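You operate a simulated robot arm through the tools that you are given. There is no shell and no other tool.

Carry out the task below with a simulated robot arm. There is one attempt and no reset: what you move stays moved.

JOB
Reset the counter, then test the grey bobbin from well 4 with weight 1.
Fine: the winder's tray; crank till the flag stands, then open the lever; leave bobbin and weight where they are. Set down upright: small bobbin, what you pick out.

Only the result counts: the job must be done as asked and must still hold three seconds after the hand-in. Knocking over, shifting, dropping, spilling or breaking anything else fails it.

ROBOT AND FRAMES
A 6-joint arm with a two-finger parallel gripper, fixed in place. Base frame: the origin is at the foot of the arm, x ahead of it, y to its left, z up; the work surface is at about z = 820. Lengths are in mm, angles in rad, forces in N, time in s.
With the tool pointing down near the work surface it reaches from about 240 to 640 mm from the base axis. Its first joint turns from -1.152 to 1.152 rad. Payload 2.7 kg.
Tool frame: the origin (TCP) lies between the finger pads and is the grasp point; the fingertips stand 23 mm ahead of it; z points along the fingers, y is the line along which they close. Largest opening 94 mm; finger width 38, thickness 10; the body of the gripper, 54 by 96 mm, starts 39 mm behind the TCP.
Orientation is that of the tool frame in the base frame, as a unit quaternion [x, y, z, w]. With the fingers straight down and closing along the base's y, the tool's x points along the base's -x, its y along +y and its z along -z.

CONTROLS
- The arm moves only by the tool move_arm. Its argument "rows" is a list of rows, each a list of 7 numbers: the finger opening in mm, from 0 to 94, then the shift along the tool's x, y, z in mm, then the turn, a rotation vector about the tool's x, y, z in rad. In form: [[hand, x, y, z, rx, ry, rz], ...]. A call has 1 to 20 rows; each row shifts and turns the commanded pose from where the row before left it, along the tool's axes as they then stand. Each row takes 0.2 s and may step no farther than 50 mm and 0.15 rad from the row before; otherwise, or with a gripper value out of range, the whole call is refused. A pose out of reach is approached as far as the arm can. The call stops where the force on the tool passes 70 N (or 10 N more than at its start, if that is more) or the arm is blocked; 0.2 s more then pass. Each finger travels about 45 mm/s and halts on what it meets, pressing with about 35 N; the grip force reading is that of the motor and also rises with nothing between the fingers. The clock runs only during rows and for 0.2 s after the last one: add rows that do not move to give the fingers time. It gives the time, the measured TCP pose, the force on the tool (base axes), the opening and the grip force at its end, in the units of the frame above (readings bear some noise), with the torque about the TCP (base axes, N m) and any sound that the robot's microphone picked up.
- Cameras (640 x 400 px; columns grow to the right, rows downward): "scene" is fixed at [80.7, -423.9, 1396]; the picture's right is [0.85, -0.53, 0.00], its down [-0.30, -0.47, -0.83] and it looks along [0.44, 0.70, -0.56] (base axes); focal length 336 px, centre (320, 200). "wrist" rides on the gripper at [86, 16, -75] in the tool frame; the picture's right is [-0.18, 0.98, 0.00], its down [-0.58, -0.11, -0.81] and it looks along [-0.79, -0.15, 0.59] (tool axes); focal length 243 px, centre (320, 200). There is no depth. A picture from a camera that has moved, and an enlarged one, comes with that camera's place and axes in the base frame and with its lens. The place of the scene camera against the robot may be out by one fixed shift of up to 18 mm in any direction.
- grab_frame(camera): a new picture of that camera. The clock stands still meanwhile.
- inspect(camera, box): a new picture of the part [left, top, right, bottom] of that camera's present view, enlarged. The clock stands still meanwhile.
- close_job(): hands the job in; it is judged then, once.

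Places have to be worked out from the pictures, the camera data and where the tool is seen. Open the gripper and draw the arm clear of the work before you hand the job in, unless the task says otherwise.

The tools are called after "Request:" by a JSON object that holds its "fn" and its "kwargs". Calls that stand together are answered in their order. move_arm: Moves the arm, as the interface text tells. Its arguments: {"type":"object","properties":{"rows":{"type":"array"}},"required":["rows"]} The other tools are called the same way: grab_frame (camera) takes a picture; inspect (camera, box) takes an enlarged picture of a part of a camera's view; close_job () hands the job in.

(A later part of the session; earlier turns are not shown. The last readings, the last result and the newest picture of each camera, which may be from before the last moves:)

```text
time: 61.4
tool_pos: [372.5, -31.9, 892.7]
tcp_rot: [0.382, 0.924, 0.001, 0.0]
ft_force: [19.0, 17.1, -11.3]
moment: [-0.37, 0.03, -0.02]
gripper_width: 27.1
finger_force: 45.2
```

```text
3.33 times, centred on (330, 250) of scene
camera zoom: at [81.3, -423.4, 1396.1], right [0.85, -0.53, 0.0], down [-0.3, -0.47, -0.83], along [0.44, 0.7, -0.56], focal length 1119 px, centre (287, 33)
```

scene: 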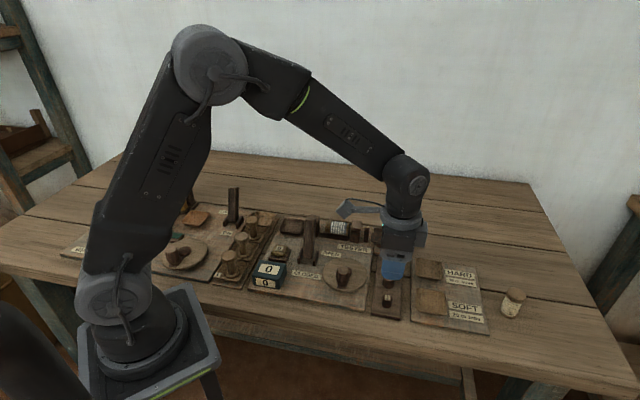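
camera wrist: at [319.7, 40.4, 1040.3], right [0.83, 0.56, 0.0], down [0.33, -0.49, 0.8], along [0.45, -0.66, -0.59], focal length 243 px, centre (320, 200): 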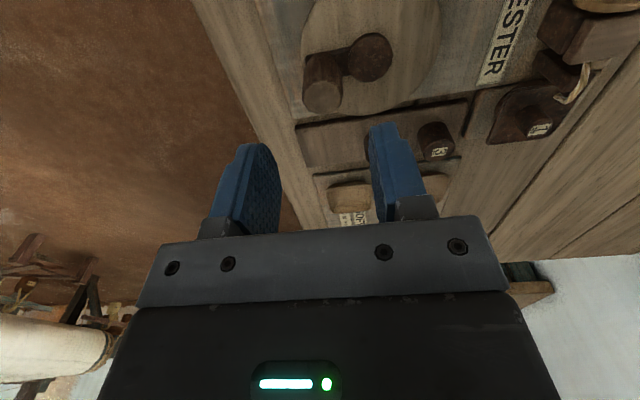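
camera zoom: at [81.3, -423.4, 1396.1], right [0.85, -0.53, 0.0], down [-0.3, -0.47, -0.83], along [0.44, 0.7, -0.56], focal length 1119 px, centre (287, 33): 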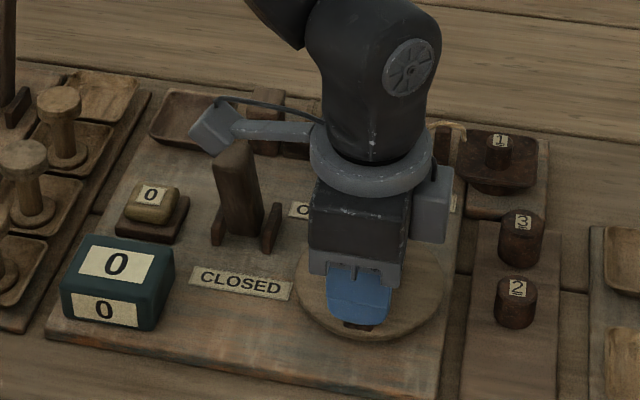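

Gripped at 27 mm, with a ~25 N side load along +v; adjust 1 mm in that direction to centre on the knob.

Request:
{"fn": "move_arm", "kwargs": {"rows": [[20, 0, 1, 0, 0, 0, 0], [20, 0, 0, 0, 0, 0, 0], [20, 0, 0, 0, 0, 0, 0]]}}

```text
time: 62.2
tool_pos: [372.6, -32.5, 892.7]
tcp_rot: [0.383, 0.924, 0.002, 0.0]
ft_force: [17.9, 14.2, -7.5]
moment: [-0.38, 0.14, 0.01]
gripper_width: 27.0
finger_force: 44.9
```

Request:
{"fn": "move_arm", "kwargs": {"rows": [[20, 0, 1.5, 0, 0, 0, 0], [20, 0, 1, 0, 0, 0, 0], [20, 0, 0, 0, 0, 0, 0]]}}

```text
time: 63.0
tool_pos: [370.7, -31.5, 892.0]
tcp_rot: [0.383, 0.924, 0.0, -0.002]
ft_force: [-4.7, -14.0, 17.4]
moment: [-0.11, -0.61, 0.02]
gripper_width: 27.2
finger_force: 45.4
```

Force flipped sign, so I go back ~0.9 mm and try a first 15° of clockwise cranking (seen from above).

Request:
{"fn": "move_arm", "kwargs": {"rows": [[20, 0, -0.9, 0, 0, 0, 0], [20, 4.55, 0.3, 0, 0, 0, 0], [20, 4.45, 0.9, 0, 0, 0, 0], [20, 0, 0, 0, 0, 0, 0]]}}

Request:
{"fn": "inspect", "kwargs": {"camera": "scene", "box": [250, 190, 410, 310]}}

```text
time: 64.0
tool_pos: [364.4, -24.3, 890.9]
tcp_rot: [0.383, 0.924, 0.0, -0.006]
ft_force: [-9.6, -9.5, -4.7]
moment: [0.97, 0.63, -0.15]
gripper_width: 26.6
finger_force: 36.8
```

```text
3.33 times, centred on (330, 250) of scene
camera zoom: at [80.5, -424.2, 1395.9], right [0.85, -0.53, 0.0], down [-0.3, -0.47, -0.83], along [0.44, 0.7, -0.56], focal length 1119 px, centre (287, 33)
```

zoom: 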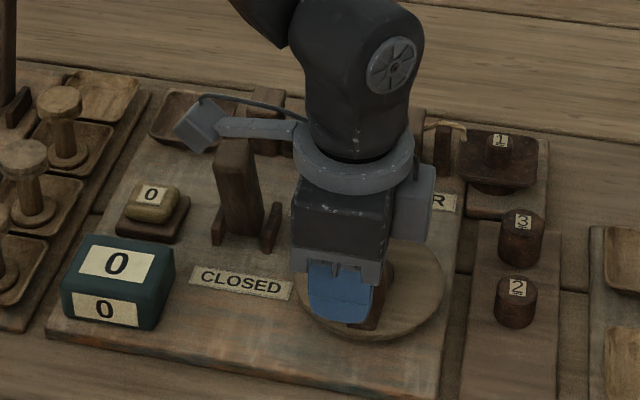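

Request:
{"fn": "inspect", "kwargs": {"camera": "wrist", "box": [200, 60, 440, 220]}}

```text
2.50 times, centred on (320, 140) of wrist
camera zoom: at [314.2, 49.4, 966.0], right [0.83, 0.56, -0.01], down [0.34, -0.49, 0.8], along [0.45, -0.66, -0.6], focal length 606 px, centre (320, 350)
```

zoom: 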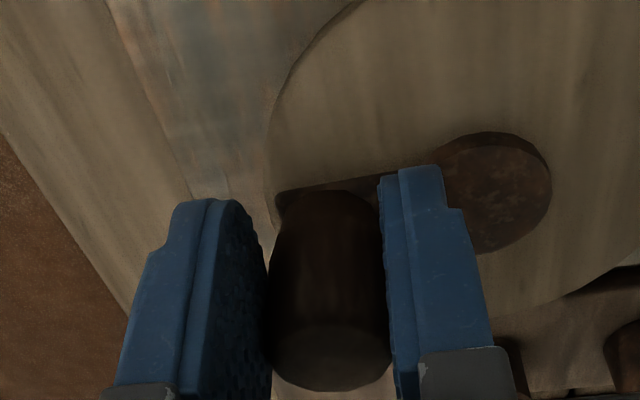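

The knob slid along the pads rather than turning, so gripping won't drive it. I'll release, lift, and instead push the knob around with closed fingers.

Request:
{"fn": "move_arm", "kwargs": {"rows": [[50, 0, 0, 0, 0, 0, 0], [50, 0, 0, 0, 0, 0, 0], [50, 0, 0, 0, 0, 0, 0], [50, 0, 0, -35, 0, 0, 0], [50, 0, 0, -35, 0, 0, 0], [0, 0, 0, 0, 0, 0, 0], [0, 0, 0, 0, 0, 0, 0], [0, 0, 0, 0, 0, 0, 0]]}}

Request:
{"fn": "inspect", "kwargs": {"camera": "wrist", "box": [220, 0, 420, 125]}}

Request:
{"fn": "inspect", "kwargs": {"camera": "scene", "box": [250, 190, 410, 310]}}

```text
time: 65.8
tool_pos: [367.4, -24.6, 963.7]
tcp_rot: [0.383, 0.924, 0.001, -0.002]
ft_force: [0.6, -0.8, 0.3]
moment: [0.02, -0.01, 0.0]
gripper_width: 0.2
finger_force: 21.7
```

```text
3.20 times, centred on (320, 62) of wrist
camera zoom: at [316.6, 48.3, 1037.4], right [0.83, 0.56, 0.0], down [0.33, -0.49, 0.8], along [0.45, -0.66, -0.59], focal length 776 px, centre (320, 640)
```

zoom: 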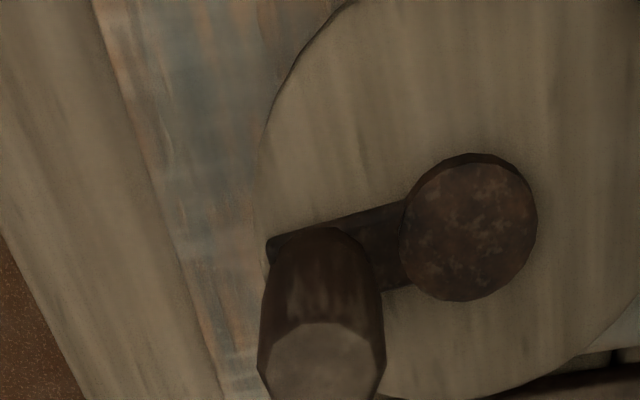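

```text
3.33 times, centred on (330, 250) of scene
camera zoom: at [80.7, -423.9, 1396.0], right [0.85, -0.53, 0.0], down [-0.3, -0.47, -0.83], along [0.44, 0.7, -0.56], focal length 1119 px, centre (287, 33)
```

zoom: 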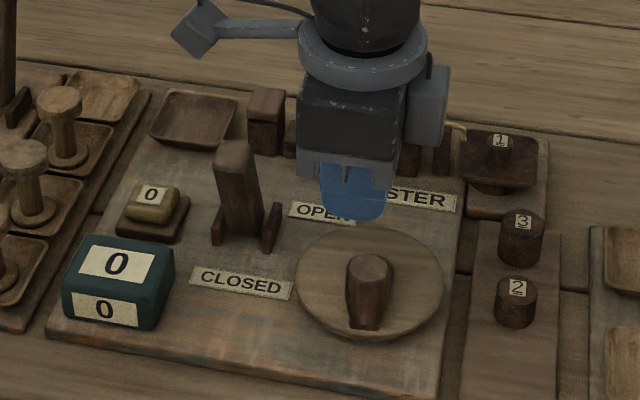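

The crank moved only slightly counter‑clockwise (knob now ≈(373,-35)), so clockwise may be blocked. I'll place the closed fingers on the left side of the knob and push it counter‑clockwise ~30°, watching the force.

Request:
{"fn": "move_arm", "kwargs": {"rows": [[0, 26.9, -4.5, 0, 0, 0, 0], [0, 0, 0, 37, 0, 0, 0], [0, 0, 0, 37, 0, 0, 0], [0, -6.2, -5, 0, 0, 0, 0], [0, -6.4, -4.2, 0, 0, 0, 0], [0, -8, -2.7, 0, 0, 0, 0], [0, -9.8, -0.1, 0, 0, 0, 0], [0, 0, 0, 0, 0, 0, 0]]}}

Request:
{"fn": "inspect", "kwargs": {"camera": "scene", "box": [250, 190, 410, 310]}}

Request:
{"fn": "inspect", "kwargs": {"camera": "wrist", "box": [160, 0, 480, 200]}}

```text
time: 67.6
tool_pos: [357.1, -37.8, 887.7]
tcp_rot: [0.382, 0.924, 0.001, -0.001]
ft_force: [0.1, 0.0, 0.5]
moment: [0.01, -0.01, 0.01]
gripper_width: 0.0
finger_force: 34.8
```

```text
3.33 times, centred on (330, 250) of scene
camera zoom: at [80.7, -423.9, 1396.0], right [0.85, -0.53, 0.0], down [-0.3, -0.47, -0.83], along [0.44, 0.7, -0.56], focal length 1119 px, centre (287, 33)
```

zoom: 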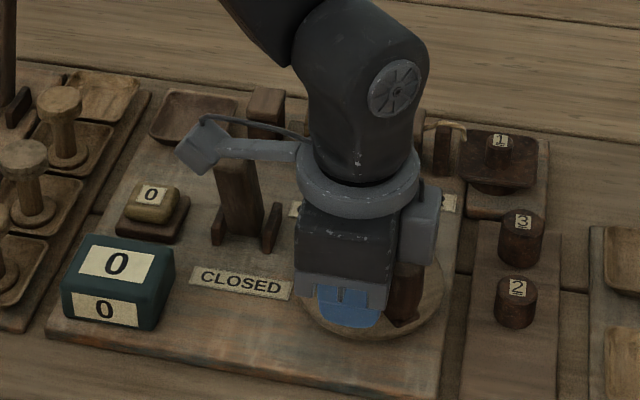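

```text
2.00 times, centred on (320, 100) of wrist
camera zoom: at [307.1, 34.5, 963.1], right [0.83, 0.56, 0.0], down [0.33, -0.49, 0.8], along [0.45, -0.66, -0.59], focal length 485 px, centre (320, 400)
```

zoom: 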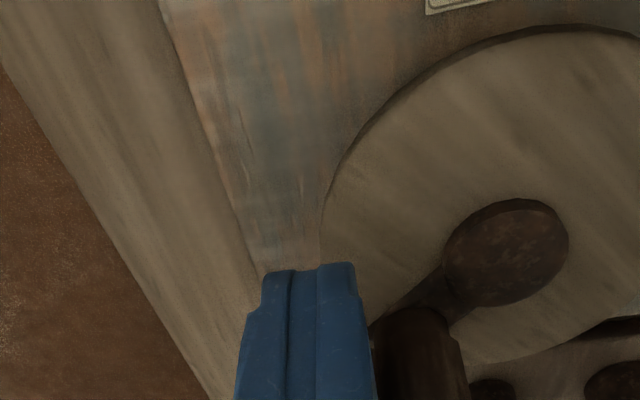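

Counter‑clockwise works freely (almost no force). I continue pushing around the circle for another ~200° and check counter and flag.

Request:
{"fn": "move_arm", "kwargs": {"rows": [[0, -18.1, 7.4, -1, 0, 0, 0], [0, -13.6, 11.5, 0, 0, 0, 0], [0, -8.3, 12.3, 0, 0, 0, 0], [0, -5.2, 11.7, 0, 0, 0, 0], [0, -4.3, 11.2, 0, 0, 0, 0], [0, 4.1, 16.1, 0, 0, 0, 0], [0, 12, 13.9, 0, 0, 0, 0], [0, 12.2, 9.7, 0, 0, 0, 0], [0, 17.3, 3.7, 0, 0, 0, 0], [0, 0, 0, 0, 0, 0, 0]]}}

Request:
{"fn": "inspect", "kwargs": {"camera": "scene", "box": [250, 190, 410, 310]}}

Request:
{"fn": "inspect", "kwargs": {"camera": "wrist", "box": [160, 0, 480, 200]}}

```text
time: 69.8
tool_pos: [428.9, 27.5, 888.4]
tcp_rot: [0.383, 0.924, 0.001, 0.0]
ft_force: [0.3, -0.4, -0.2]
moment: [-0.02, -0.02, -0.01]
gripper_width: 0.0
finger_force: 35.7
```

```text
3.33 times, centred on (330, 250) of scene
camera zoom: at [80.7, -423.9, 1396.0], right [0.85, -0.53, 0.0], down [-0.3, -0.47, -0.83], along [0.44, 0.7, -0.56], focal length 1119 px, centre (287, 33)
```

zoom: 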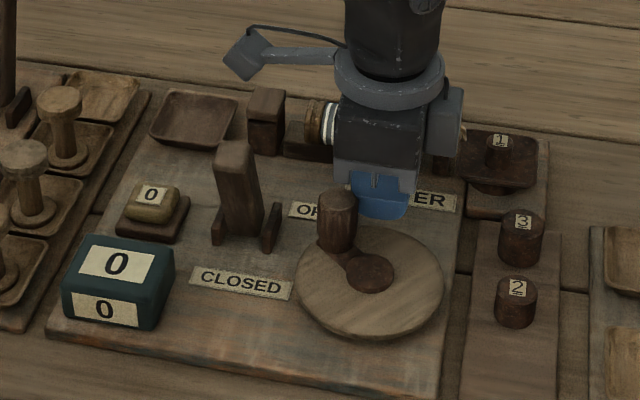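

```text
2.00 times, centred on (320, 100) of wrist
camera zoom: at [378.3, 100.8, 964.2], right [0.83, 0.56, 0.0], down [0.33, -0.49, 0.8], along [0.45, -0.66, -0.59], focal length 485 px, centre (320, 400)
```

zoom: 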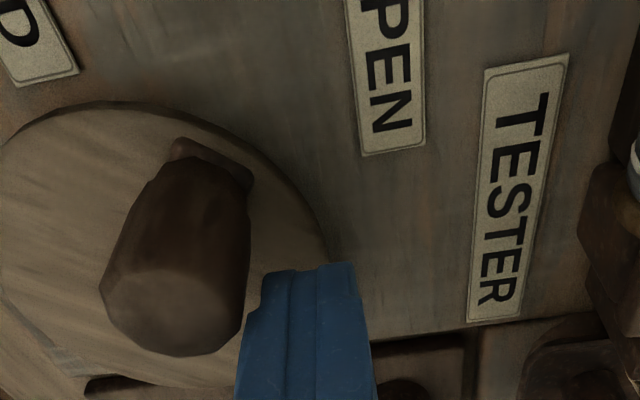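

The knob follows well. Complete the revolution and check the counter.

Request:
{"fn": "move_arm", "kwargs": {"rows": [[0, 20.2, -7.7, 0, 0, 0, 0], [0, 13.6, -11.5, 0, 0, 0, 0], [0, 8.3, -12.3, 0, 0, 0, 0], [0, 5.2, -11.7, 0, 0, 0, 0], [0, 4.3, -11.2, 0, 0, 0, 0], [0, -4.1, -16.1, 0, 0, 0, 0], [0, -12, -13.9, 0, 0, 0, 0], [0, -12.2, -9.7, 0, 0, 0, 0], [0, -17.3, -3.7, 0, 0, 0, 0], [0, 0, 0, 0, 0, 0, 0]]}}

Request:
{"fn": "inspect", "kwargs": {"camera": "scene", "box": [250, 190, 410, 310]}}

```text
time: 72.0
tool_pos: [355.9, -37.1, 889.4]
tcp_rot: [0.383, 0.924, 0.001, -0.001]
ft_force: [-0.5, 0.0, 0.0]
moment: [0.01, -0.01, -0.04]
gripper_width: 0.0
finger_force: 35.0
```

```text
3.33 times, centred on (330, 250) of scene
camera zoom: at [80.7, -423.9, 1396.0], right [0.85, -0.53, 0.0], down [-0.3, -0.47, -0.83], along [0.44, 0.7, -0.56], focal length 1119 px, centre (287, 33)
```

zoom: 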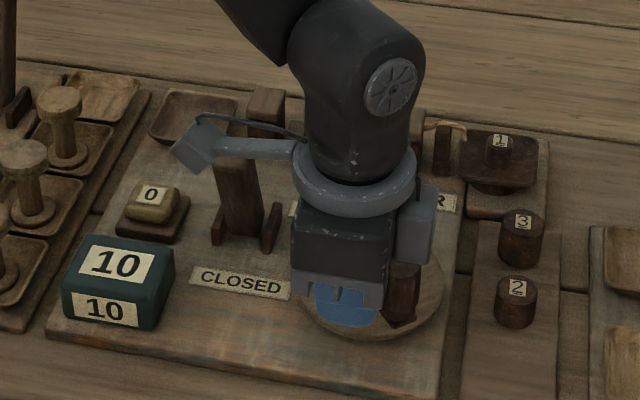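

One revolution counts 10. Continue half a turn to where the view of the flag is clearer.

Request:
{"fn": "move_arm", "kwargs": {"rows": [[0, -20.2, 7.7, 0, 0, 0, 0], [0, -13.6, 11.5, 0, 0, 0, 0], [0, -8.3, 12.3, 0, 0, 0, 0], [0, -5.2, 11.7, 0, 0, 0, 0], [0, -4.3, 11.2, 0, 0, 0, 0], [0, 4.1, 16.1, 0, 0, 0, 0], [0, 12, 13.9, 0, 0, 0, 0], [0, 12.2, 9.7, 0, 0, 0, 0], [0, 17.3, 3.7, 0, 0, 0, 0], [0, 0, 0, 0, 0, 0, 0]]}}

Request:
{"fn": "inspect", "kwargs": {"camera": "scene", "box": [250, 190, 410, 310]}}

Request:
{"fn": "inspect", "kwargs": {"camera": "wrist", "box": [320, 0, 640, 200]}}

```text
time: 74.2
tool_pos: [429.0, 27.2, 889.0]
tcp_rot: [0.383, 0.924, 0.001, -0.001]
ft_force: [-0.1, 0.1, -0.7]
moment: [-0.01, 0.0, 0.01]
gripper_width: 0.1
finger_force: 35.2
```

```text
3.33 times, centred on (330, 250) of scene
camera zoom: at [80.7, -423.9, 1396.0], right [0.85, -0.53, 0.0], down [-0.3, -0.47, -0.83], along [0.44, 0.7, -0.56], focal length 1119 px, centre (287, 33)
```

zoom: 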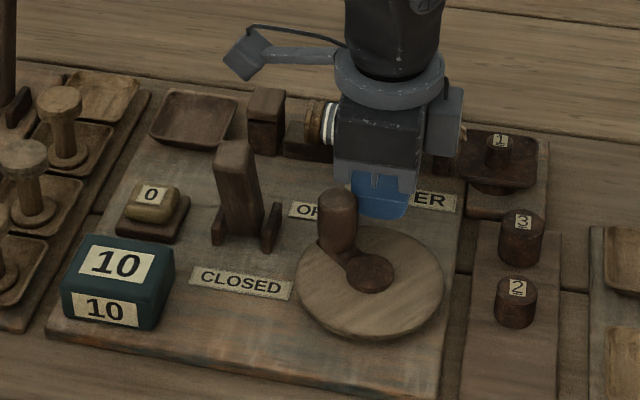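

```text
2.00 times, centred on (480, 100) of wrist
camera zoom: at [378.5, 101.1, 964.1], right [0.83, 0.56, 0.0], down [0.33, -0.49, 0.8], along [0.45, -0.66, -0.59], focal length 485 px, centre (0, 400)
```

zoom: 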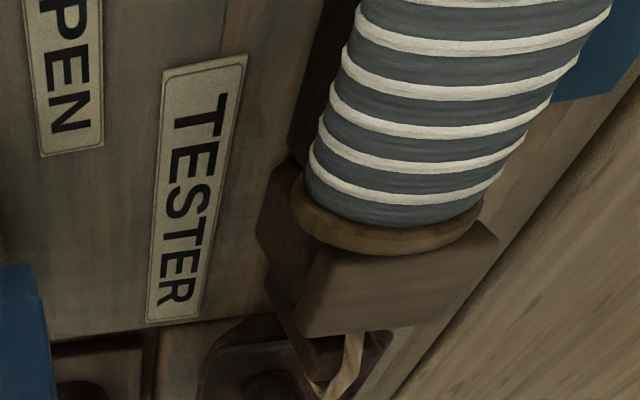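

Counter updates per turn; flag still flat. Do the second half of turn 2.

Request:
{"fn": "move_arm", "kwargs": {"rows": [[0, 20.2, -7.7, 0, 0, 0, 0], [0, 13.6, -11.5, 0, 0, 0, 0], [0, 8.3, -12.3, 0, 0, 0, 0], [0, 5.2, -11.7, 0, 0, 0, 0], [0, 4.3, -11.2, 0, 0, 0, 0], [0, -4.1, -16.1, 0, 0, 0, 0], [0, -12, -13.9, 0, 0, 0, 0], [0, -12.2, -9.7, 0, 0, 0, 0], [0, -17.3, -3.7, 0, 0, 0, 0], [0, 0, 0, 0, 0, 0, 0]]}}

Request:
{"fn": "inspect", "kwargs": {"camera": "scene", "box": [250, 190, 410, 310]}}

Request:
{"fn": "grab_frame", "kwargs": {"camera": "wrist"}}

```text
time: 76.4
tool_pos: [356.1, -37.7, 889.0]
tcp_rot: [0.382, 0.924, 0.001, -0.001]
ft_force: [-0.9, -0.3, -0.7]
moment: [-0.02, -0.02, 0.0]
gripper_width: 0.0
finger_force: 34.9
```

```text
3.33 times, centred on (330, 250) of scene
camera zoom: at [80.7, -423.9, 1396.0], right [0.85, -0.53, 0.0], down [-0.3, -0.47, -0.83], along [0.44, 0.7, -0.56], focal length 1119 px, centre (287, 33)
```

zoom: 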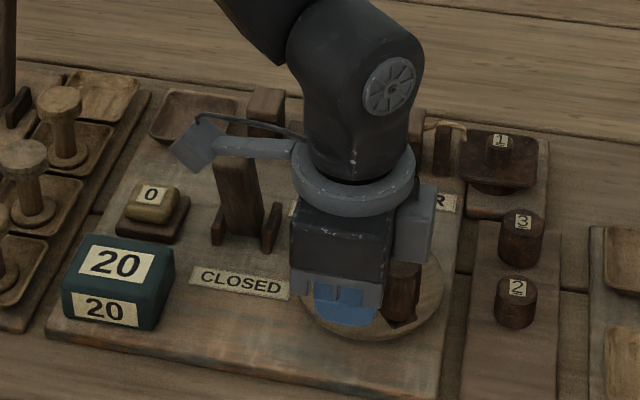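

```text
taken
camera wrist: at [305.0, 36.3, 964.1], right [0.83, 0.56, 0.0], down [0.33, -0.49, 0.8], along [0.45, -0.66, -0.59], focal length 243 px, centre (320, 200)
```

wrist: 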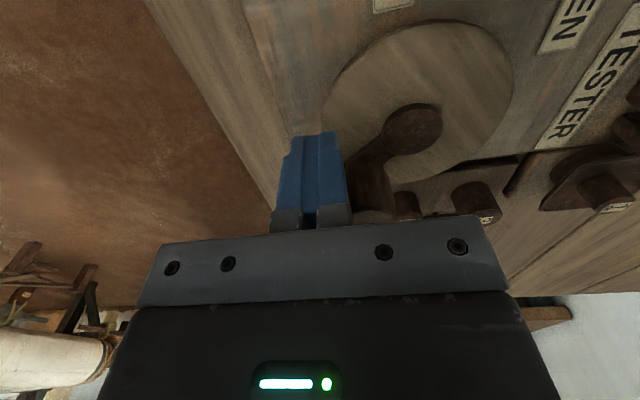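

Counter reads 20, but the arm hides the flag. I lift and shift left to look before cranking further.

Request:
{"fn": "move_arm", "kwargs": {"rows": [[0, 0, 0, -45, 0, 0, 0], [0, 0, 0, -45, 0, 0, 0], [0, 40, 0, 0, 0, 0, 0], [0, 40, 0, 0, 0, 0, 0], [0, 0, 0, 0, 0, 0, 0]]}}

Request:
{"fn": "inspect", "kwargs": {"camera": "scene", "box": [250, 190, 410, 310]}}

Request:
{"fn": "grab_frame", "kwargs": {"camera": "wrist"}}

```text
time: 77.6
tool_pos: [299.2, 20.7, 980.3]
tcp_rot: [0.382, 0.924, 0.002, -0.001]
ft_force: [0.1, 0.9, 0.1]
moment: [0.01, 0.0, 0.01]
gripper_width: 0.0
finger_force: 35.2
```

```text
3.33 times, centred on (330, 250) of scene
camera zoom: at [80.7, -423.9, 1396.0], right [0.85, -0.53, 0.0], down [-0.3, -0.47, -0.83], along [0.44, 0.7, -0.56], focal length 1119 px, centre (287, 33)
```

zoom: 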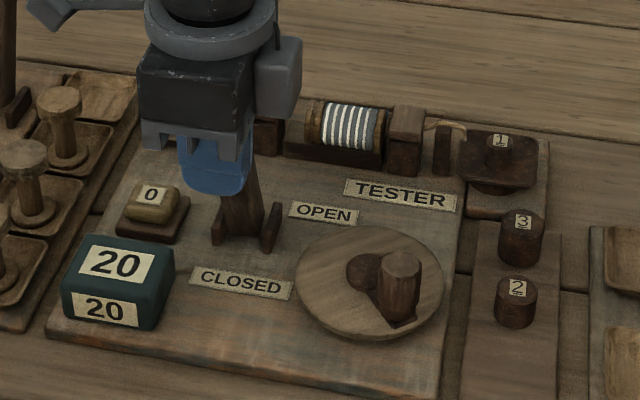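

```text
taken
camera wrist: at [248.5, 93.8, 1055.0], right [0.83, 0.56, 0.0], down [0.33, -0.49, 0.8], along [0.45, -0.66, -0.59], focal length 243 px, centre (320, 200)
```

wrist: 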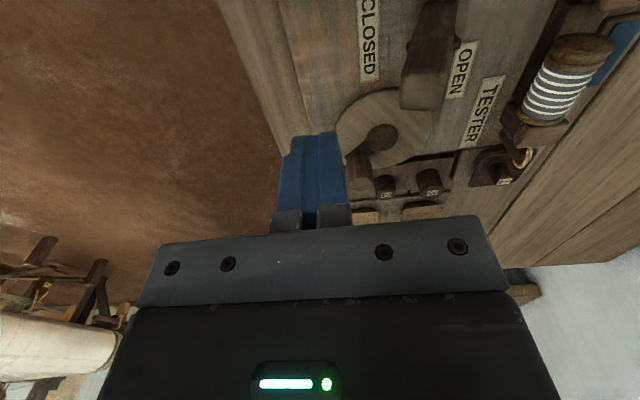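

No standing flag yet. Return behind the knob and crank the third turn.

Request:
{"fn": "move_arm", "kwargs": {"rows": [[0, -40, 0, 0, 0, 0, 0], [0, -40, 0, 0, 0, 0, 0], [0, 0, 0, 45, 0, 0, 0], [0, 0, 0, 45, 0, 0, 0], [0, -20.2, 7.7, 0, 0, 0, 0], [0, -13.6, 11.5, 0, 0, 0, 0], [0, -8.3, 12.3, 0, 0, 0, 0], [0, -5.2, 11.7, 0, 0, 0, 0], [0, -4.3, 11.2, 0, 0, 0, 0], [0, 4.1, 16.1, 0, 0, 0, 0], [0, 12, 13.9, 0, 0, 0, 0], [0, 12.2, 9.7, 0, 0, 0, 0], [0, 17.3, 3.7, 0, 0, 0, 0], [0, 0, 0, 0, 0, 0, 0]]}}

Request:
{"fn": "inspect", "kwargs": {"camera": "scene", "box": [250, 190, 410, 310]}}

Request:
{"fn": "inspect", "kwargs": {"camera": "wrist", "box": [320, 0, 640, 200]}}

```text
time: 80.6
tool_pos: [428.4, 27.0, 888.9]
tcp_rot: [0.382, 0.924, 0.002, -0.001]
ft_force: [-0.2, 0.6, -0.5]
moment: [-0.01, -0.01, 0.01]
gripper_width: 0.4
finger_force: 35.2
```

```text
3.33 times, centred on (330, 250) of scene
camera zoom: at [80.7, -423.9, 1396.0], right [0.85, -0.53, 0.0], down [-0.3, -0.47, -0.83], along [0.44, 0.7, -0.56], focal length 1119 px, centre (287, 33)
```

zoom: 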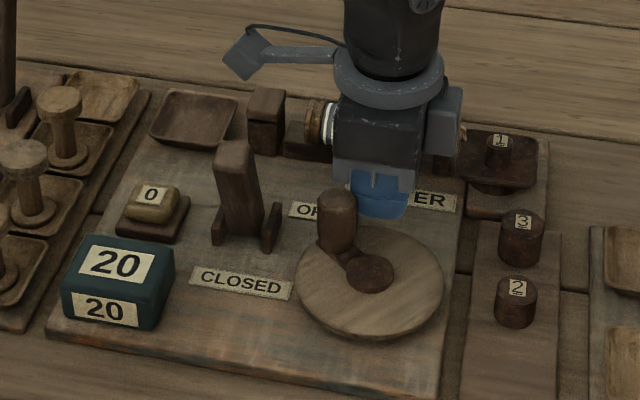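

```text
2.00 times, centred on (480, 100) of wrist
camera zoom: at [378.0, 101.2, 964.6], right [0.83, 0.56, 0.0], down [0.33, -0.49, 0.8], along [0.45, -0.66, -0.59], focal length 485 px, centre (0, 400)
```

zoom: 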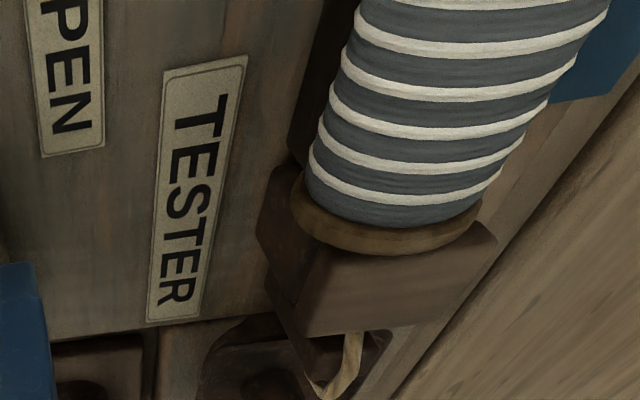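

Finish turn 3 and lift aside to check.

Request:
{"fn": "move_arm", "kwargs": {"rows": [[0, 20.2, -7.7, 0, 0, 0, 0], [0, 13.6, -11.5, 0, 0, 0, 0], [0, 8.3, -12.3, 0, 0, 0, 0], [0, 5.2, -11.7, 0, 0, 0, 0], [0, 4.3, -11.2, 0, 0, 0, 0], [0, -4.1, -16.1, 0, 0, 0, 0], [0, -12, -13.9, 0, 0, 0, 0], [0, -12.2, -9.7, 0, 0, 0, 0], [0, -17.3, -3.7, 0, 0, 0, 0], [0, 0, 0, 0, 0, 0, 0], [0, 0, 0, -45, 0, 0, 0], [0, 0, 0, -45, 0, 0, 0], [0, 40, 0, 0, 0, 0, 0], [0, 40, 0, 0, 0, 0, 0], [0, 0, 0, 0, 0, 0, 0]]}}

Request:
{"fn": "inspect", "kwargs": {"camera": "scene", "box": [250, 190, 410, 310]}}

Request:
{"fn": "grab_frame", "kwargs": {"camera": "wrist"}}

```text
time: 83.8
tool_pos: [299.6, 18.5, 978.8]
tcp_rot: [0.383, 0.924, 0.001, 0.0]
ft_force: [0.1, 0.2, -0.1]
moment: [0.01, -0.01, 0.0]
gripper_width: 0.0
finger_force: 34.7
```

```text
3.33 times, centred on (330, 250) of scene
camera zoom: at [80.7, -423.9, 1396.0], right [0.85, -0.53, 0.0], down [-0.3, -0.47, -0.83], along [0.44, 0.7, -0.56], focal length 1119 px, centre (287, 33)
```

zoom: 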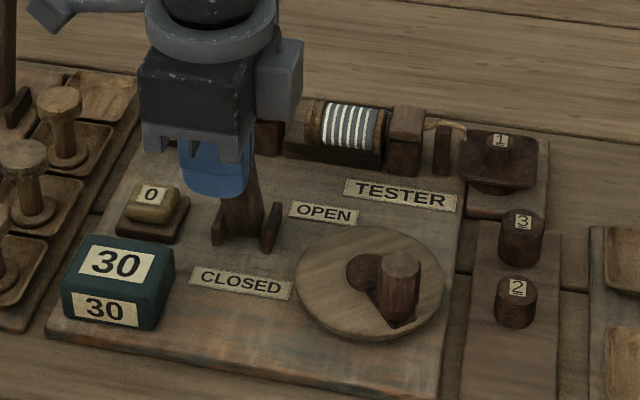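

```text
taken
camera wrist: at [248.2, 92.3, 1054.5], right [0.83, 0.56, 0.0], down [0.33, -0.49, 0.8], along [0.45, -0.66, -0.59], focal length 243 px, centre (320, 200)
```

wrist: 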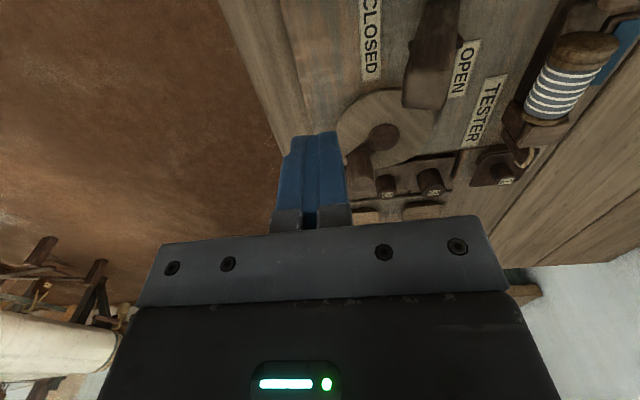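

30 and no flag yet. Crank turn 4 and look again.

Request:
{"fn": "move_arm", "kwargs": {"rows": [[0, -40, 0, 0, 0, 0, 0], [0, -40, 0, 0, 0, 0, 0], [0, 0, 0, 45, 0, 0, 0], [0, 0, 0, 45, 0, 0, 0], [0, -20.2, 7.7, 0, 0, 0, 0], [0, -13.6, 11.5, 0, 0, 0, 0], [0, -8.3, 12.3, 0, 0, 0, 0], [0, -5.2, 11.7, 0, 0, 0, 0], [0, -4.3, 11.2, 0, 0, 0, 0], [0, 4.1, 16.1, 0, 0, 0, 0], [0, 12, 13.9, 0, 0, 0, 0], [0, 12.2, 9.7, 0, 0, 0, 0], [0, 17.3, 3.7, 0, 0, 0, 0], [0, 0, 0, 0, 0, 0, 0]]}}

Request:
{"fn": "inspect", "kwargs": {"camera": "wrist", "box": [320, 0, 640, 200]}}

```text
time: 86.8
tool_pos: [429.6, 27.6, 890.3]
tcp_rot: [0.383, 0.924, 0.0, 0.0]
ft_force: [-0.6, -0.5, -0.1]
moment: [-0.01, 0.04, 0.0]
gripper_width: 0.0
finger_force: 34.9
```

```text
2.00 times, centred on (480, 100) of wrist
camera zoom: at [378.4, 101.0, 964.7], right [0.83, 0.56, 0.0], down [0.33, -0.49, 0.8], along [0.45, -0.66, -0.59], focal length 485 px, centre (0, 400)
```

zoom: 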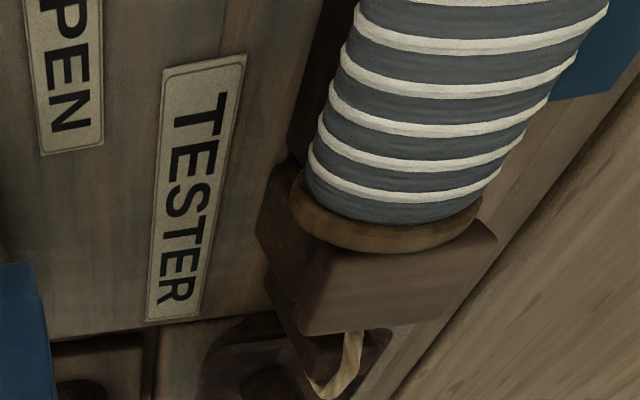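

Request:
{"fn": "move_arm", "kwargs": {"rows": [[0, 20.2, -7.7, 0, 0, 0, 0], [0, 13.6, -11.5, 0, 0, 0, 0], [0, 8.3, -12.3, 0, 0, 0, 0], [0, 5.2, -11.7, 0, 0, 0, 0], [0, 4.3, -11.2, 0, 0, 0, 0], [0, -4.1, -16.1, 0, 0, 0, 0], [0, -12, -13.9, 0, 0, 0, 0], [0, -12.2, -9.7, 0, 0, 0, 0], [0, -17.3, -3.7, 0, 0, 0, 0], [0, 0, 0, 0, 0, 0, 0], [0, 0, 0, -45, 0, 0, 0], [0, 0, 0, -45, 0, 0, 0], [0, 40, 0, 0, 0, 0, 0], [0, 40, 0, 0, 0, 0, 0], [0, 0, 0, 0, 0, 0, 0]]}}

Request:
{"fn": "inspect", "kwargs": {"camera": "scene", "box": [250, 190, 410, 310]}}

Request:
{"fn": "inspect", "kwargs": {"camera": "wrist", "box": [400, 0, 640, 150]}}

```text
time: 90.0
tool_pos: [299.3, 19.9, 979.0]
tcp_rot: [0.384, 0.924, 0.001, -0.001]
ft_force: [0.5, -0.4, -1.2]
moment: [0.01, 0.0, 0.0]
gripper_width: 0.1
finger_force: 34.9
```

```text
3.33 times, centred on (330, 250) of scene
camera zoom: at [80.7, -423.9, 1396.0], right [0.85, -0.53, 0.0], down [-0.3, -0.47, -0.83], along [0.44, 0.7, -0.56], focal length 1119 px, centre (287, 33)
```

zoom: 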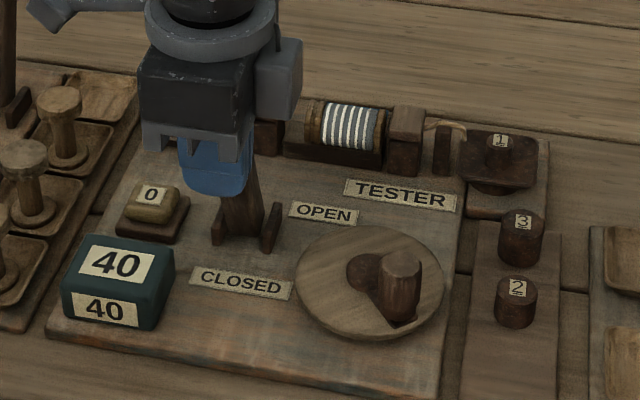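

```text
2.67 times, centred on (520, 75) of wrist
camera zoom: at [248.7, 93.6, 1054.1], right [0.83, 0.56, 0.0], down [0.33, -0.49, 0.8], along [0.45, -0.66, -0.59], focal length 647 px, centre (-213, 533)
```

zoom: 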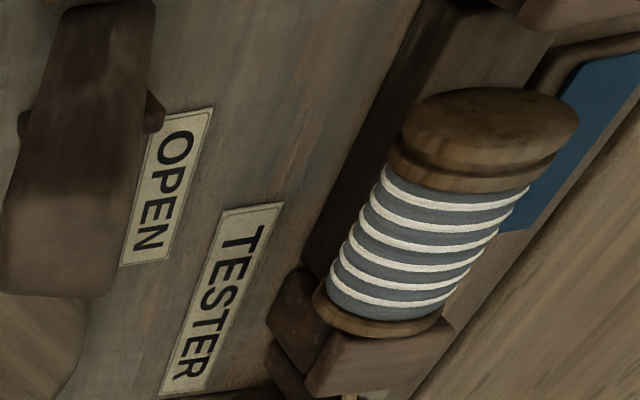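

Counter 40, flag still flat. I continue with turn 5, watching for any sound or flag motion.

Request:
{"fn": "move_arm", "kwargs": {"rows": [[0, -40, 0, 0, 0, 0, 0], [0, -40, 0, 0, 0, 0, 0], [0, 0, 0, 45, 0, 0, 0], [0, 0, 0, 45, 0, 0, 0], [0, -20.2, 7.7, 0, 0, 0, 0], [0, -13.6, 11.5, 0, 0, 0, 0], [0, -8.3, 12.3, 0, 0, 0, 0], [0, -5.2, 11.7, 0, 0, 0, 0], [0, -4.3, 11.2, 0, 0, 0, 0], [0, 4.1, 16.1, 0, 0, 0, 0], [0, 12, 13.9, 0, 0, 0, 0], [0, 12.2, 9.7, 0, 0, 0, 0], [0, 17.3, 3.7, 0, 0, 0, 0], [0, 0, 0, 0, 0, 0, 0]]}}

Request:
{"fn": "inspect", "kwargs": {"camera": "wrist", "box": [400, 0, 640, 150]}}

```text
time: 93.0
tool_pos: [427.9, 27.7, 889.2]
tcp_rot: [0.383, 0.924, 0.0, 0.0]
ft_force: [0.8, 0.2, -0.2]
moment: [-0.01, 0.02, 0.02]
gripper_width: 0.0
finger_force: 34.5
```

```text
2.67 times, centred on (520, 75) of wrist
camera zoom: at [378.5, 101.0, 964.0], right [0.83, 0.56, 0.0], down [0.33, -0.49, 0.8], along [0.45, -0.66, -0.59], focal length 647 px, centre (-213, 533)
```

zoom: 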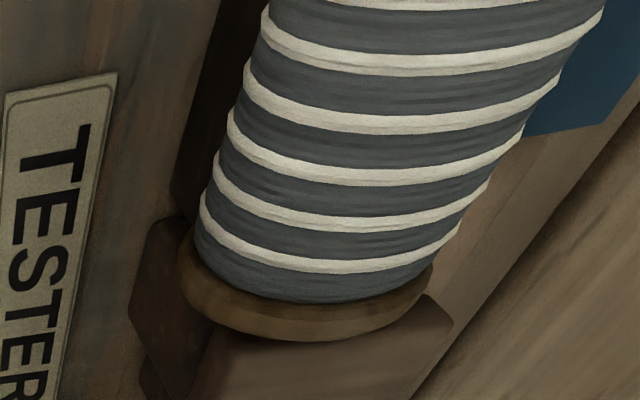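

Request:
{"fn": "move_arm", "kwargs": {"rows": [[0, 20.2, -7.7, 0, 0, 0, 0], [0, 13.6, -11.5, 0, 0, 0, 0], [0, 8.3, -12.3, 0, 0, 0, 0], [0, 5.2, -11.7, 0, 0, 0, 0], [0, 4.3, -11.2, 0, 0, 0, 0], [0, -4.1, -16.1, 0, 0, 0, 0], [0, -12, -13.9, 0, 0, 0, 0], [0, -12.2, -9.7, 0, 0, 0, 0], [0, -17.3, -3.7, 0, 0, 0, 0], [0, 0, 0, 0, 0, 0, 0], [0, 0, 0, -45, 0, 0, 0], [0, 0, 0, -45, 0, 0, 0], [0, 40, 0, 0, 0, 0, 0], [0, 40, 0, 0, 0, 0, 0], [0, 0, 0, 0, 0, 0, 0]]}}

Request:
{"fn": "inspect", "kwargs": {"camera": "scene", "box": [250, 190, 410, 310]}}

Request:
{"fn": "inspect", "kwargs": {"camera": "scene", "box": [300, 205, 380, 255]}}

```text
time: 96.2
tool_pos: [297.9, 18.4, 978.5]
tcp_rot: [0.384, 0.923, 0.001, -0.001]
ft_force: [-0.7, -1.0, -0.3]
moment: [0.02, 0.0, 0.01]
gripper_width: 0.0
finger_force: 35.0
```

```text
3.33 times, centred on (330, 250) of scene
camera zoom: at [80.7, -423.9, 1396.0], right [0.85, -0.53, 0.0], down [-0.3, -0.47, -0.83], along [0.44, 0.7, -0.56], focal length 1119 px, centre (287, 33)
```

zoom: 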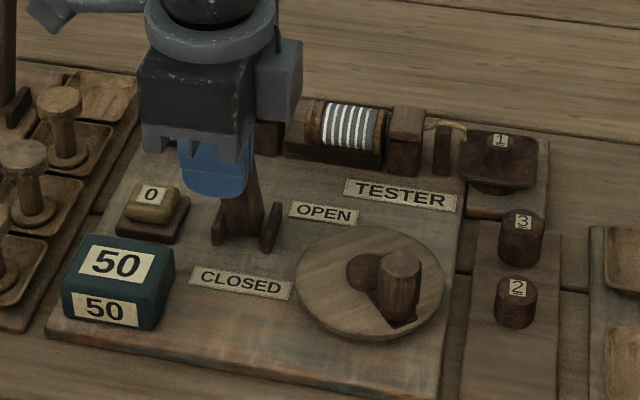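

```text
8.00 times, centred on (340, 230) of scene
camera zoom: at [80.7, -423.9, 1396.0], right [0.85, -0.53, 0.0], down [-0.3, -0.47, -0.83], along [0.44, 0.7, -0.56], focal length 2686 px, centre (160, -40)
```

zoom: 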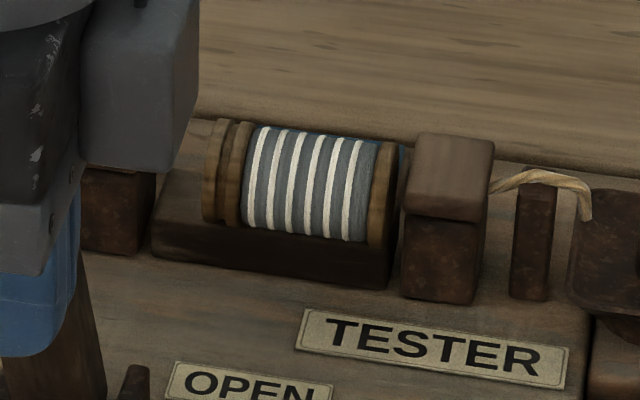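

Counter is 50 without the flag: the bobbin evidently isn't registering. In the image the bobbin sits ~8–9 mm right of the bed's centre, so I'll open the lever, re-centre it, and repeat with a fresh reset. First, push the lever back to OPEN.

Request:
{"fn": "move_arm", "kwargs": {"rows": [[0, 8.7, 0, 0, 0, 0, 0], [0, 0, 38, 0, 0, 0, 0], [0, 0, 0, 30, 0, 0, 0], [0, 0, 0, 32, 0, 0, 0], [0, 0, 0, 0, 0, 0, 0]]}}

Request:
{"fn": "inspect", "kwargs": {"camera": "scene", "box": [240, 180, 400, 300]}}

Request:
{"fn": "inspect", "kwargs": {"camera": "wrist", "box": [160, 0, 480, 200]}}

```text
time: 97.1
tool_pos: [320.0, 51.9, 951.9]
tcp_rot: [0.381, 0.924, 0.001, 0.0]
ft_force: [-19.1, -1.9, 34.7]
moment: [0.15, 0.21, 0.11]
gripper_width: 0.0
finger_force: 35.3
stopped in row 4: the force on the tool passed its limit at 133 N (the readings are from after the stop); the commanded pose is now the measured one
```

```text
3.33 times, centred on (320, 240) of scene
camera zoom: at [79.8, -424.0, 1396.0], right [0.85, -0.53, 0.0], down [-0.3, -0.47, -0.83], along [0.44, 0.7, -0.56], focal length 1119 px, centre (320, 67)
```

zoom: 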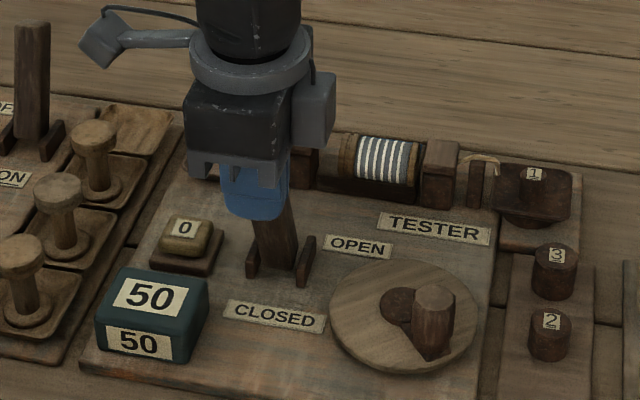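

```text
2.00 times, centred on (320, 100) of wrist
camera zoom: at [269.0, 125.7, 1026.9], right [0.82, 0.57, 0.0], down [0.33, -0.49, 0.81], along [0.46, -0.66, -0.59], focal length 485 px, centre (320, 400)
```

zoom: 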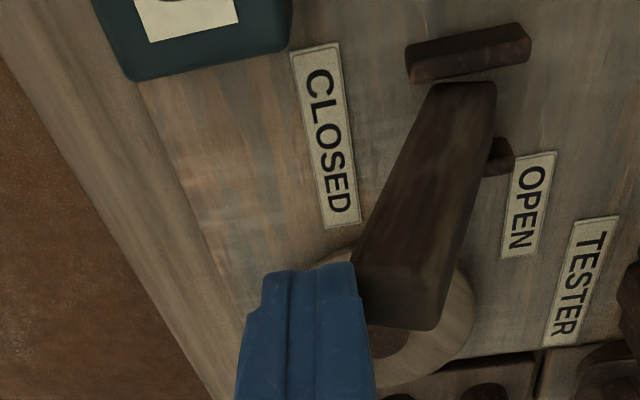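

The fingertips came down on the lever's top edge (it leans further forward than I assumed; front face at v≈272). I back up, move 15 mm further forward, and go down in front of it.

Request:
{"fn": "move_arm", "kwargs": {"rows": [[0, 0, 0, -25, 0, 0, 0], [0, 0, -17, 0, 0, 0, 0], [0, 0, 0, 0, 0, 0, 0]]}}

Request:
{"fn": "inspect", "kwargs": {"camera": "wrist", "box": [160, 0, 480, 200]}}

Request:
{"fn": "inspect", "kwargs": {"camera": "scene", "box": [240, 180, 400, 300]}}

```text
time: 97.9
tool_pos: [309.2, 41.8, 974.8]
tcp_rot: [0.382, 0.924, 0.001, 0.001]
ft_force: [0.1, -0.4, 0.6]
moment: [0.02, 0.0, 0.01]
gripper_width: 0.1
finger_force: 34.8
```

```text
2.00 times, centred on (320, 100) of wrist
camera zoom: at [258.1, 114.3, 1050.2], right [0.82, 0.57, 0.0], down [0.33, -0.49, 0.81], along [0.46, -0.66, -0.59], focal length 485 px, centre (320, 400)
```

zoom: 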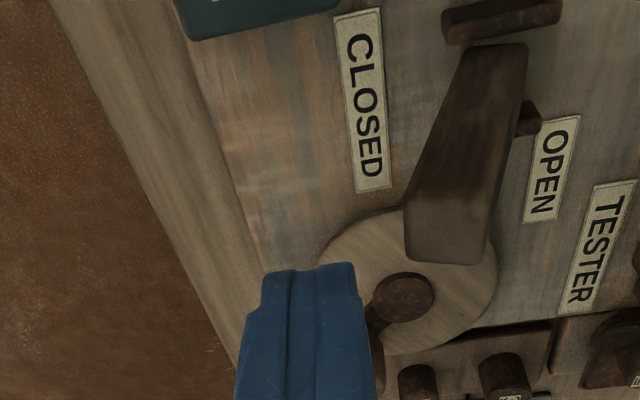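

```text
3.33 times, centred on (320, 240) of scene
camera zoom: at [80.7, -423.9, 1396.0], right [0.85, -0.53, 0.0], down [-0.3, -0.47, -0.83], along [0.44, 0.7, -0.56], focal length 1119 px, centre (320, 67)
```

zoom: 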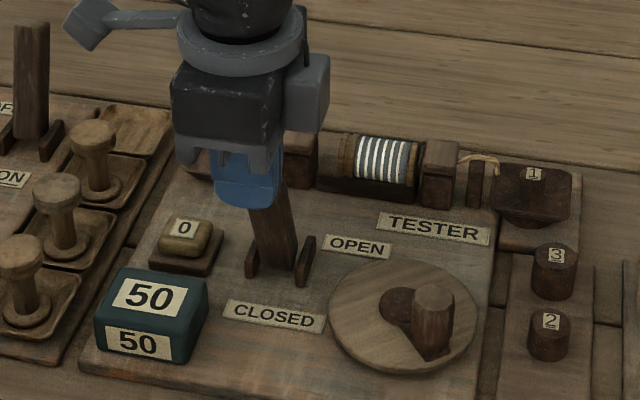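

Request:
{"fn": "move_arm", "kwargs": {"rows": [[0, 0, 0, 20, 0, 0, 0], [0, 0, 0, 20, 0, 0, 0], [0, 0, 0, 19, 0, 0, 0], [0, 0, 0, 0, 0, 0, 0]]}}

Request:
{"fn": "inspect", "kwargs": {"camera": "scene", "box": [240, 180, 400, 300]}}

```text
time: 98.9
tool_pos: [307.8, 40.0, 916.1]
tcp_rot: [0.382, 0.924, 0.001, 0.002]
ft_force: [0.0, -0.3, 0.1]
moment: [0.0, 0.02, -0.01]
gripper_width: 0.2
finger_force: 35.0
```

```text
3.33 times, centred on (320, 240) of scene
camera zoom: at [80.7, -423.9, 1396.0], right [0.85, -0.53, 0.0], down [-0.3, -0.47, -0.83], along [0.44, 0.7, -0.56], focal length 1119 px, centre (320, 67)
```

zoom: 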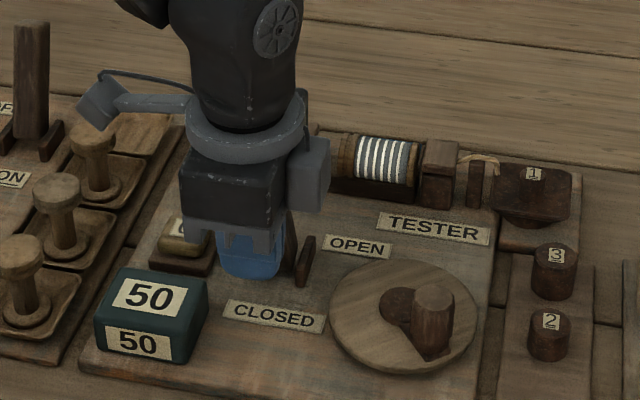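

Now push the lever back toward OPEN.

Request:
{"fn": "move_arm", "kwargs": {"rows": [[0, 0, 7, 0, 0, 0, 0], [0, 0, 7, 0, 0, 0, 0], [0, 0, 7, 0, 0, 0, 0], [0, 0, 7, 0, 0, 0, 0], [0, 0, 7, 0, 0, 0, 0], [0, 0, 7, 0, 0, 0, 0], [0, 0, 7, 0, 0, 0, 0], [0, 0, 7, 0, 0, 0, 0], [0, 0, 7, 0, 0, 0, 0], [0, 0, 7, 0, 0, 0, 0], [0, 0, 0, 0, 0, 0, 0]]}}

Request:
{"fn": "inspect", "kwargs": {"camera": "scene", "box": [240, 180, 400, 300]}}

```text
time: 101.3
tool_pos: [356.8, 86.0, 916.2]
tcp_rot: [0.383, 0.924, -0.003, -0.002]
ft_force: [-20.1, -28.5, 20.2]
moment: [-0.53, 0.33, -0.08]
gripper_width: 0.0
finger_force: 35.5
```

```text
3.33 times, centred on (320, 240) of scene
camera zoom: at [79.9, -424.7, 1395.8], right [0.85, -0.53, 0.0], down [-0.3, -0.47, -0.83], along [0.44, 0.7, -0.56], focal length 1119 px, centre (320, 67)
```

zoom: 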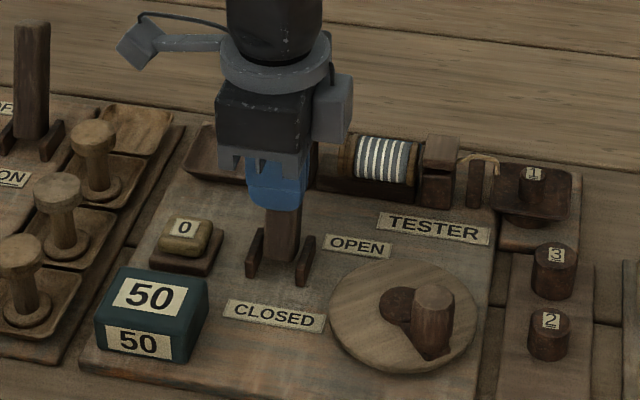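

Lever is back at its OPEN stop. Retreat, lift, and look at the bobbin position.

Request:
{"fn": "move_arm", "kwargs": {"rows": [[0, 0, -15, 0, 0, 0, 0], [0, 0, -10, 0, 0, 0, 0], [0, 0, 0, -40, 0, 0, 0], [0, 0, 0, -40, 0, 0, 0], [46, 0, 0, 0, 0, 0, 0], [46, 0, 0, 0, 0, 0, 0], [46, 0, 0, 0, 0, 0, 0]]}}

Request:
{"fn": "inspect", "kwargs": {"camera": "wrist", "box": [400, 0, 640, 150]}}

Request:
{"fn": "inspect", "kwargs": {"camera": "scene", "box": [300, 205, 380, 255]}}

```text
time: 102.9
tool_pos: [341.1, 73.4, 997.0]
tcp_rot: [0.382, 0.924, 0.002, 0.002]
ft_force: [0.3, -0.9, 0.2]
moment: [0.02, -0.01, 0.03]
gripper_width: 45.9
finger_force: 0.0
```

```text
2.67 times, centred on (520, 75) of wrist
camera zoom: at [289.8, 146.2, 1071.7], right [0.82, 0.57, 0.0], down [0.33, -0.49, 0.81], along [0.46, -0.66, -0.59], focal length 647 px, centre (-213, 533)
```

zoom: 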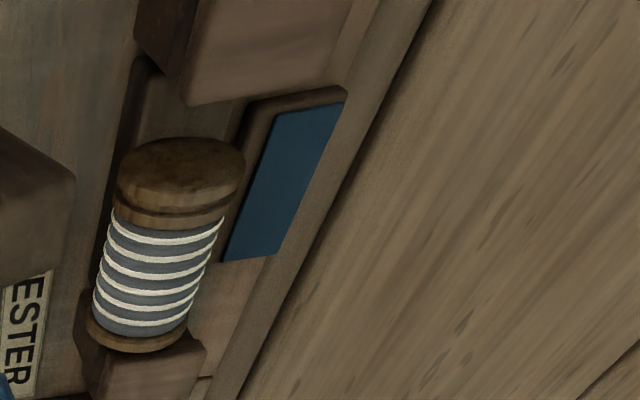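

```text
8.00 times, centred on (340, 230) of scene
camera zoom: at [80.7, -423.9, 1396.0], right [0.85, -0.53, 0.0], down [-0.3, -0.47, -0.83], along [0.44, 0.7, -0.56], focal length 2686 px, centre (160, -40)
```

zoom: 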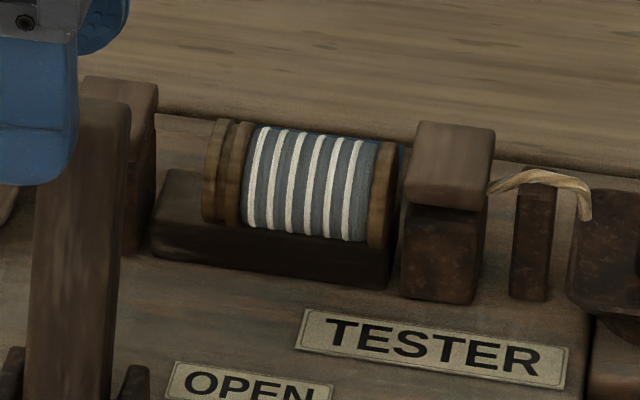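

Comparing open/closed pictures, the jaw caps move down a few mm when the lever closes. Before re-trying I want to study the winder (for how its fixture works) and the tester's fixture in more detail.

Request:
{"fn": "move_arm", "kwargs": {"rows": [[46, 37.9, 26.3, -14, 0, 0, 0], [46, 37.9, 26.3, -14, 0, 0, 0], [46, 37.9, 26.3, -14, 0, 0, 0], [46, 37.9, 26.3, -14, 0, 0, 0], [46, 37.9, 26.3, -14, 0, 0, 0], [46, 0, 0, 0, 0, 0.145, 0], [46, 0, 0, 0, 0, 0.145, 0], [46, 0, 0, 0, 0, 0.145, 0], [46, 0, 0, 0, 0, 0.145, 0], [46, 0, 0, 0, 0, 0.145, 0], [46, 0, 0, 0, 0, 0.145, 0], [46, 0, 0, 0, 0, 0, 0]]}}

Request:
{"fn": "grab_frame", "kwargs": {"camera": "wrist"}}

Request:
{"fn": "inspect", "kwargs": {"camera": "wrist", "box": [120, 0, 440, 200]}}

Request:
{"fn": "grab_frame", "kwargs": {"camera": "scene"}}

```text
time: 105.5
tool_pos: [298.9, 298.7, 1067.4]
tcp_rot: [0.346, 0.838, 0.163, -0.389]
ft_force: [-0.3, 0.4, 0.0]
moment: [0.01, -0.04, 0.02]
gripper_width: 46.1
finger_force: 0.1
```

```text
taken
camera wrist: at [310.7, 310.4, 1181.5], right [0.78, 0.61, -0.14], down [0.62, -0.78, 0.07], along [-0.06, -0.14, -0.99], focal length 243 px, centre (320, 200)
```

wrist: 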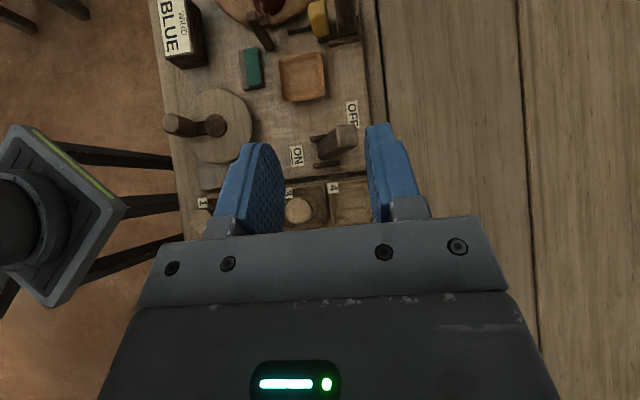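

```text
2.00 times, centred on (280, 100) of wrist
camera zoom: at [310.7, 310.4, 1181.5], right [0.78, 0.61, -0.14], down [0.62, -0.78, 0.07], along [-0.06, -0.14, -0.99], focal length 485 px, centre (400, 400)
```

zoom: 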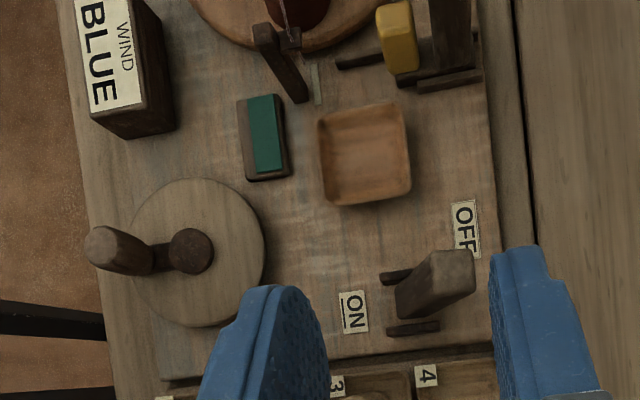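

```text
taken
```

scene: 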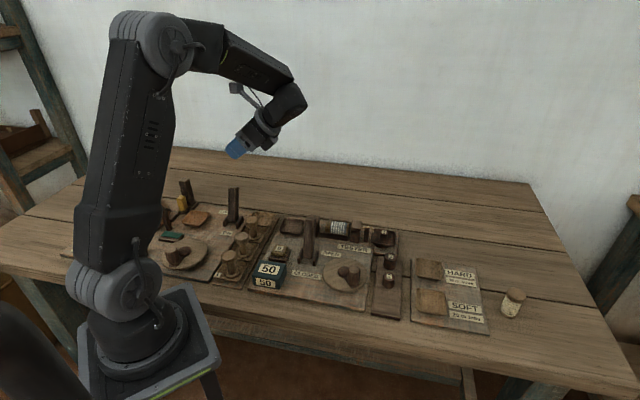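

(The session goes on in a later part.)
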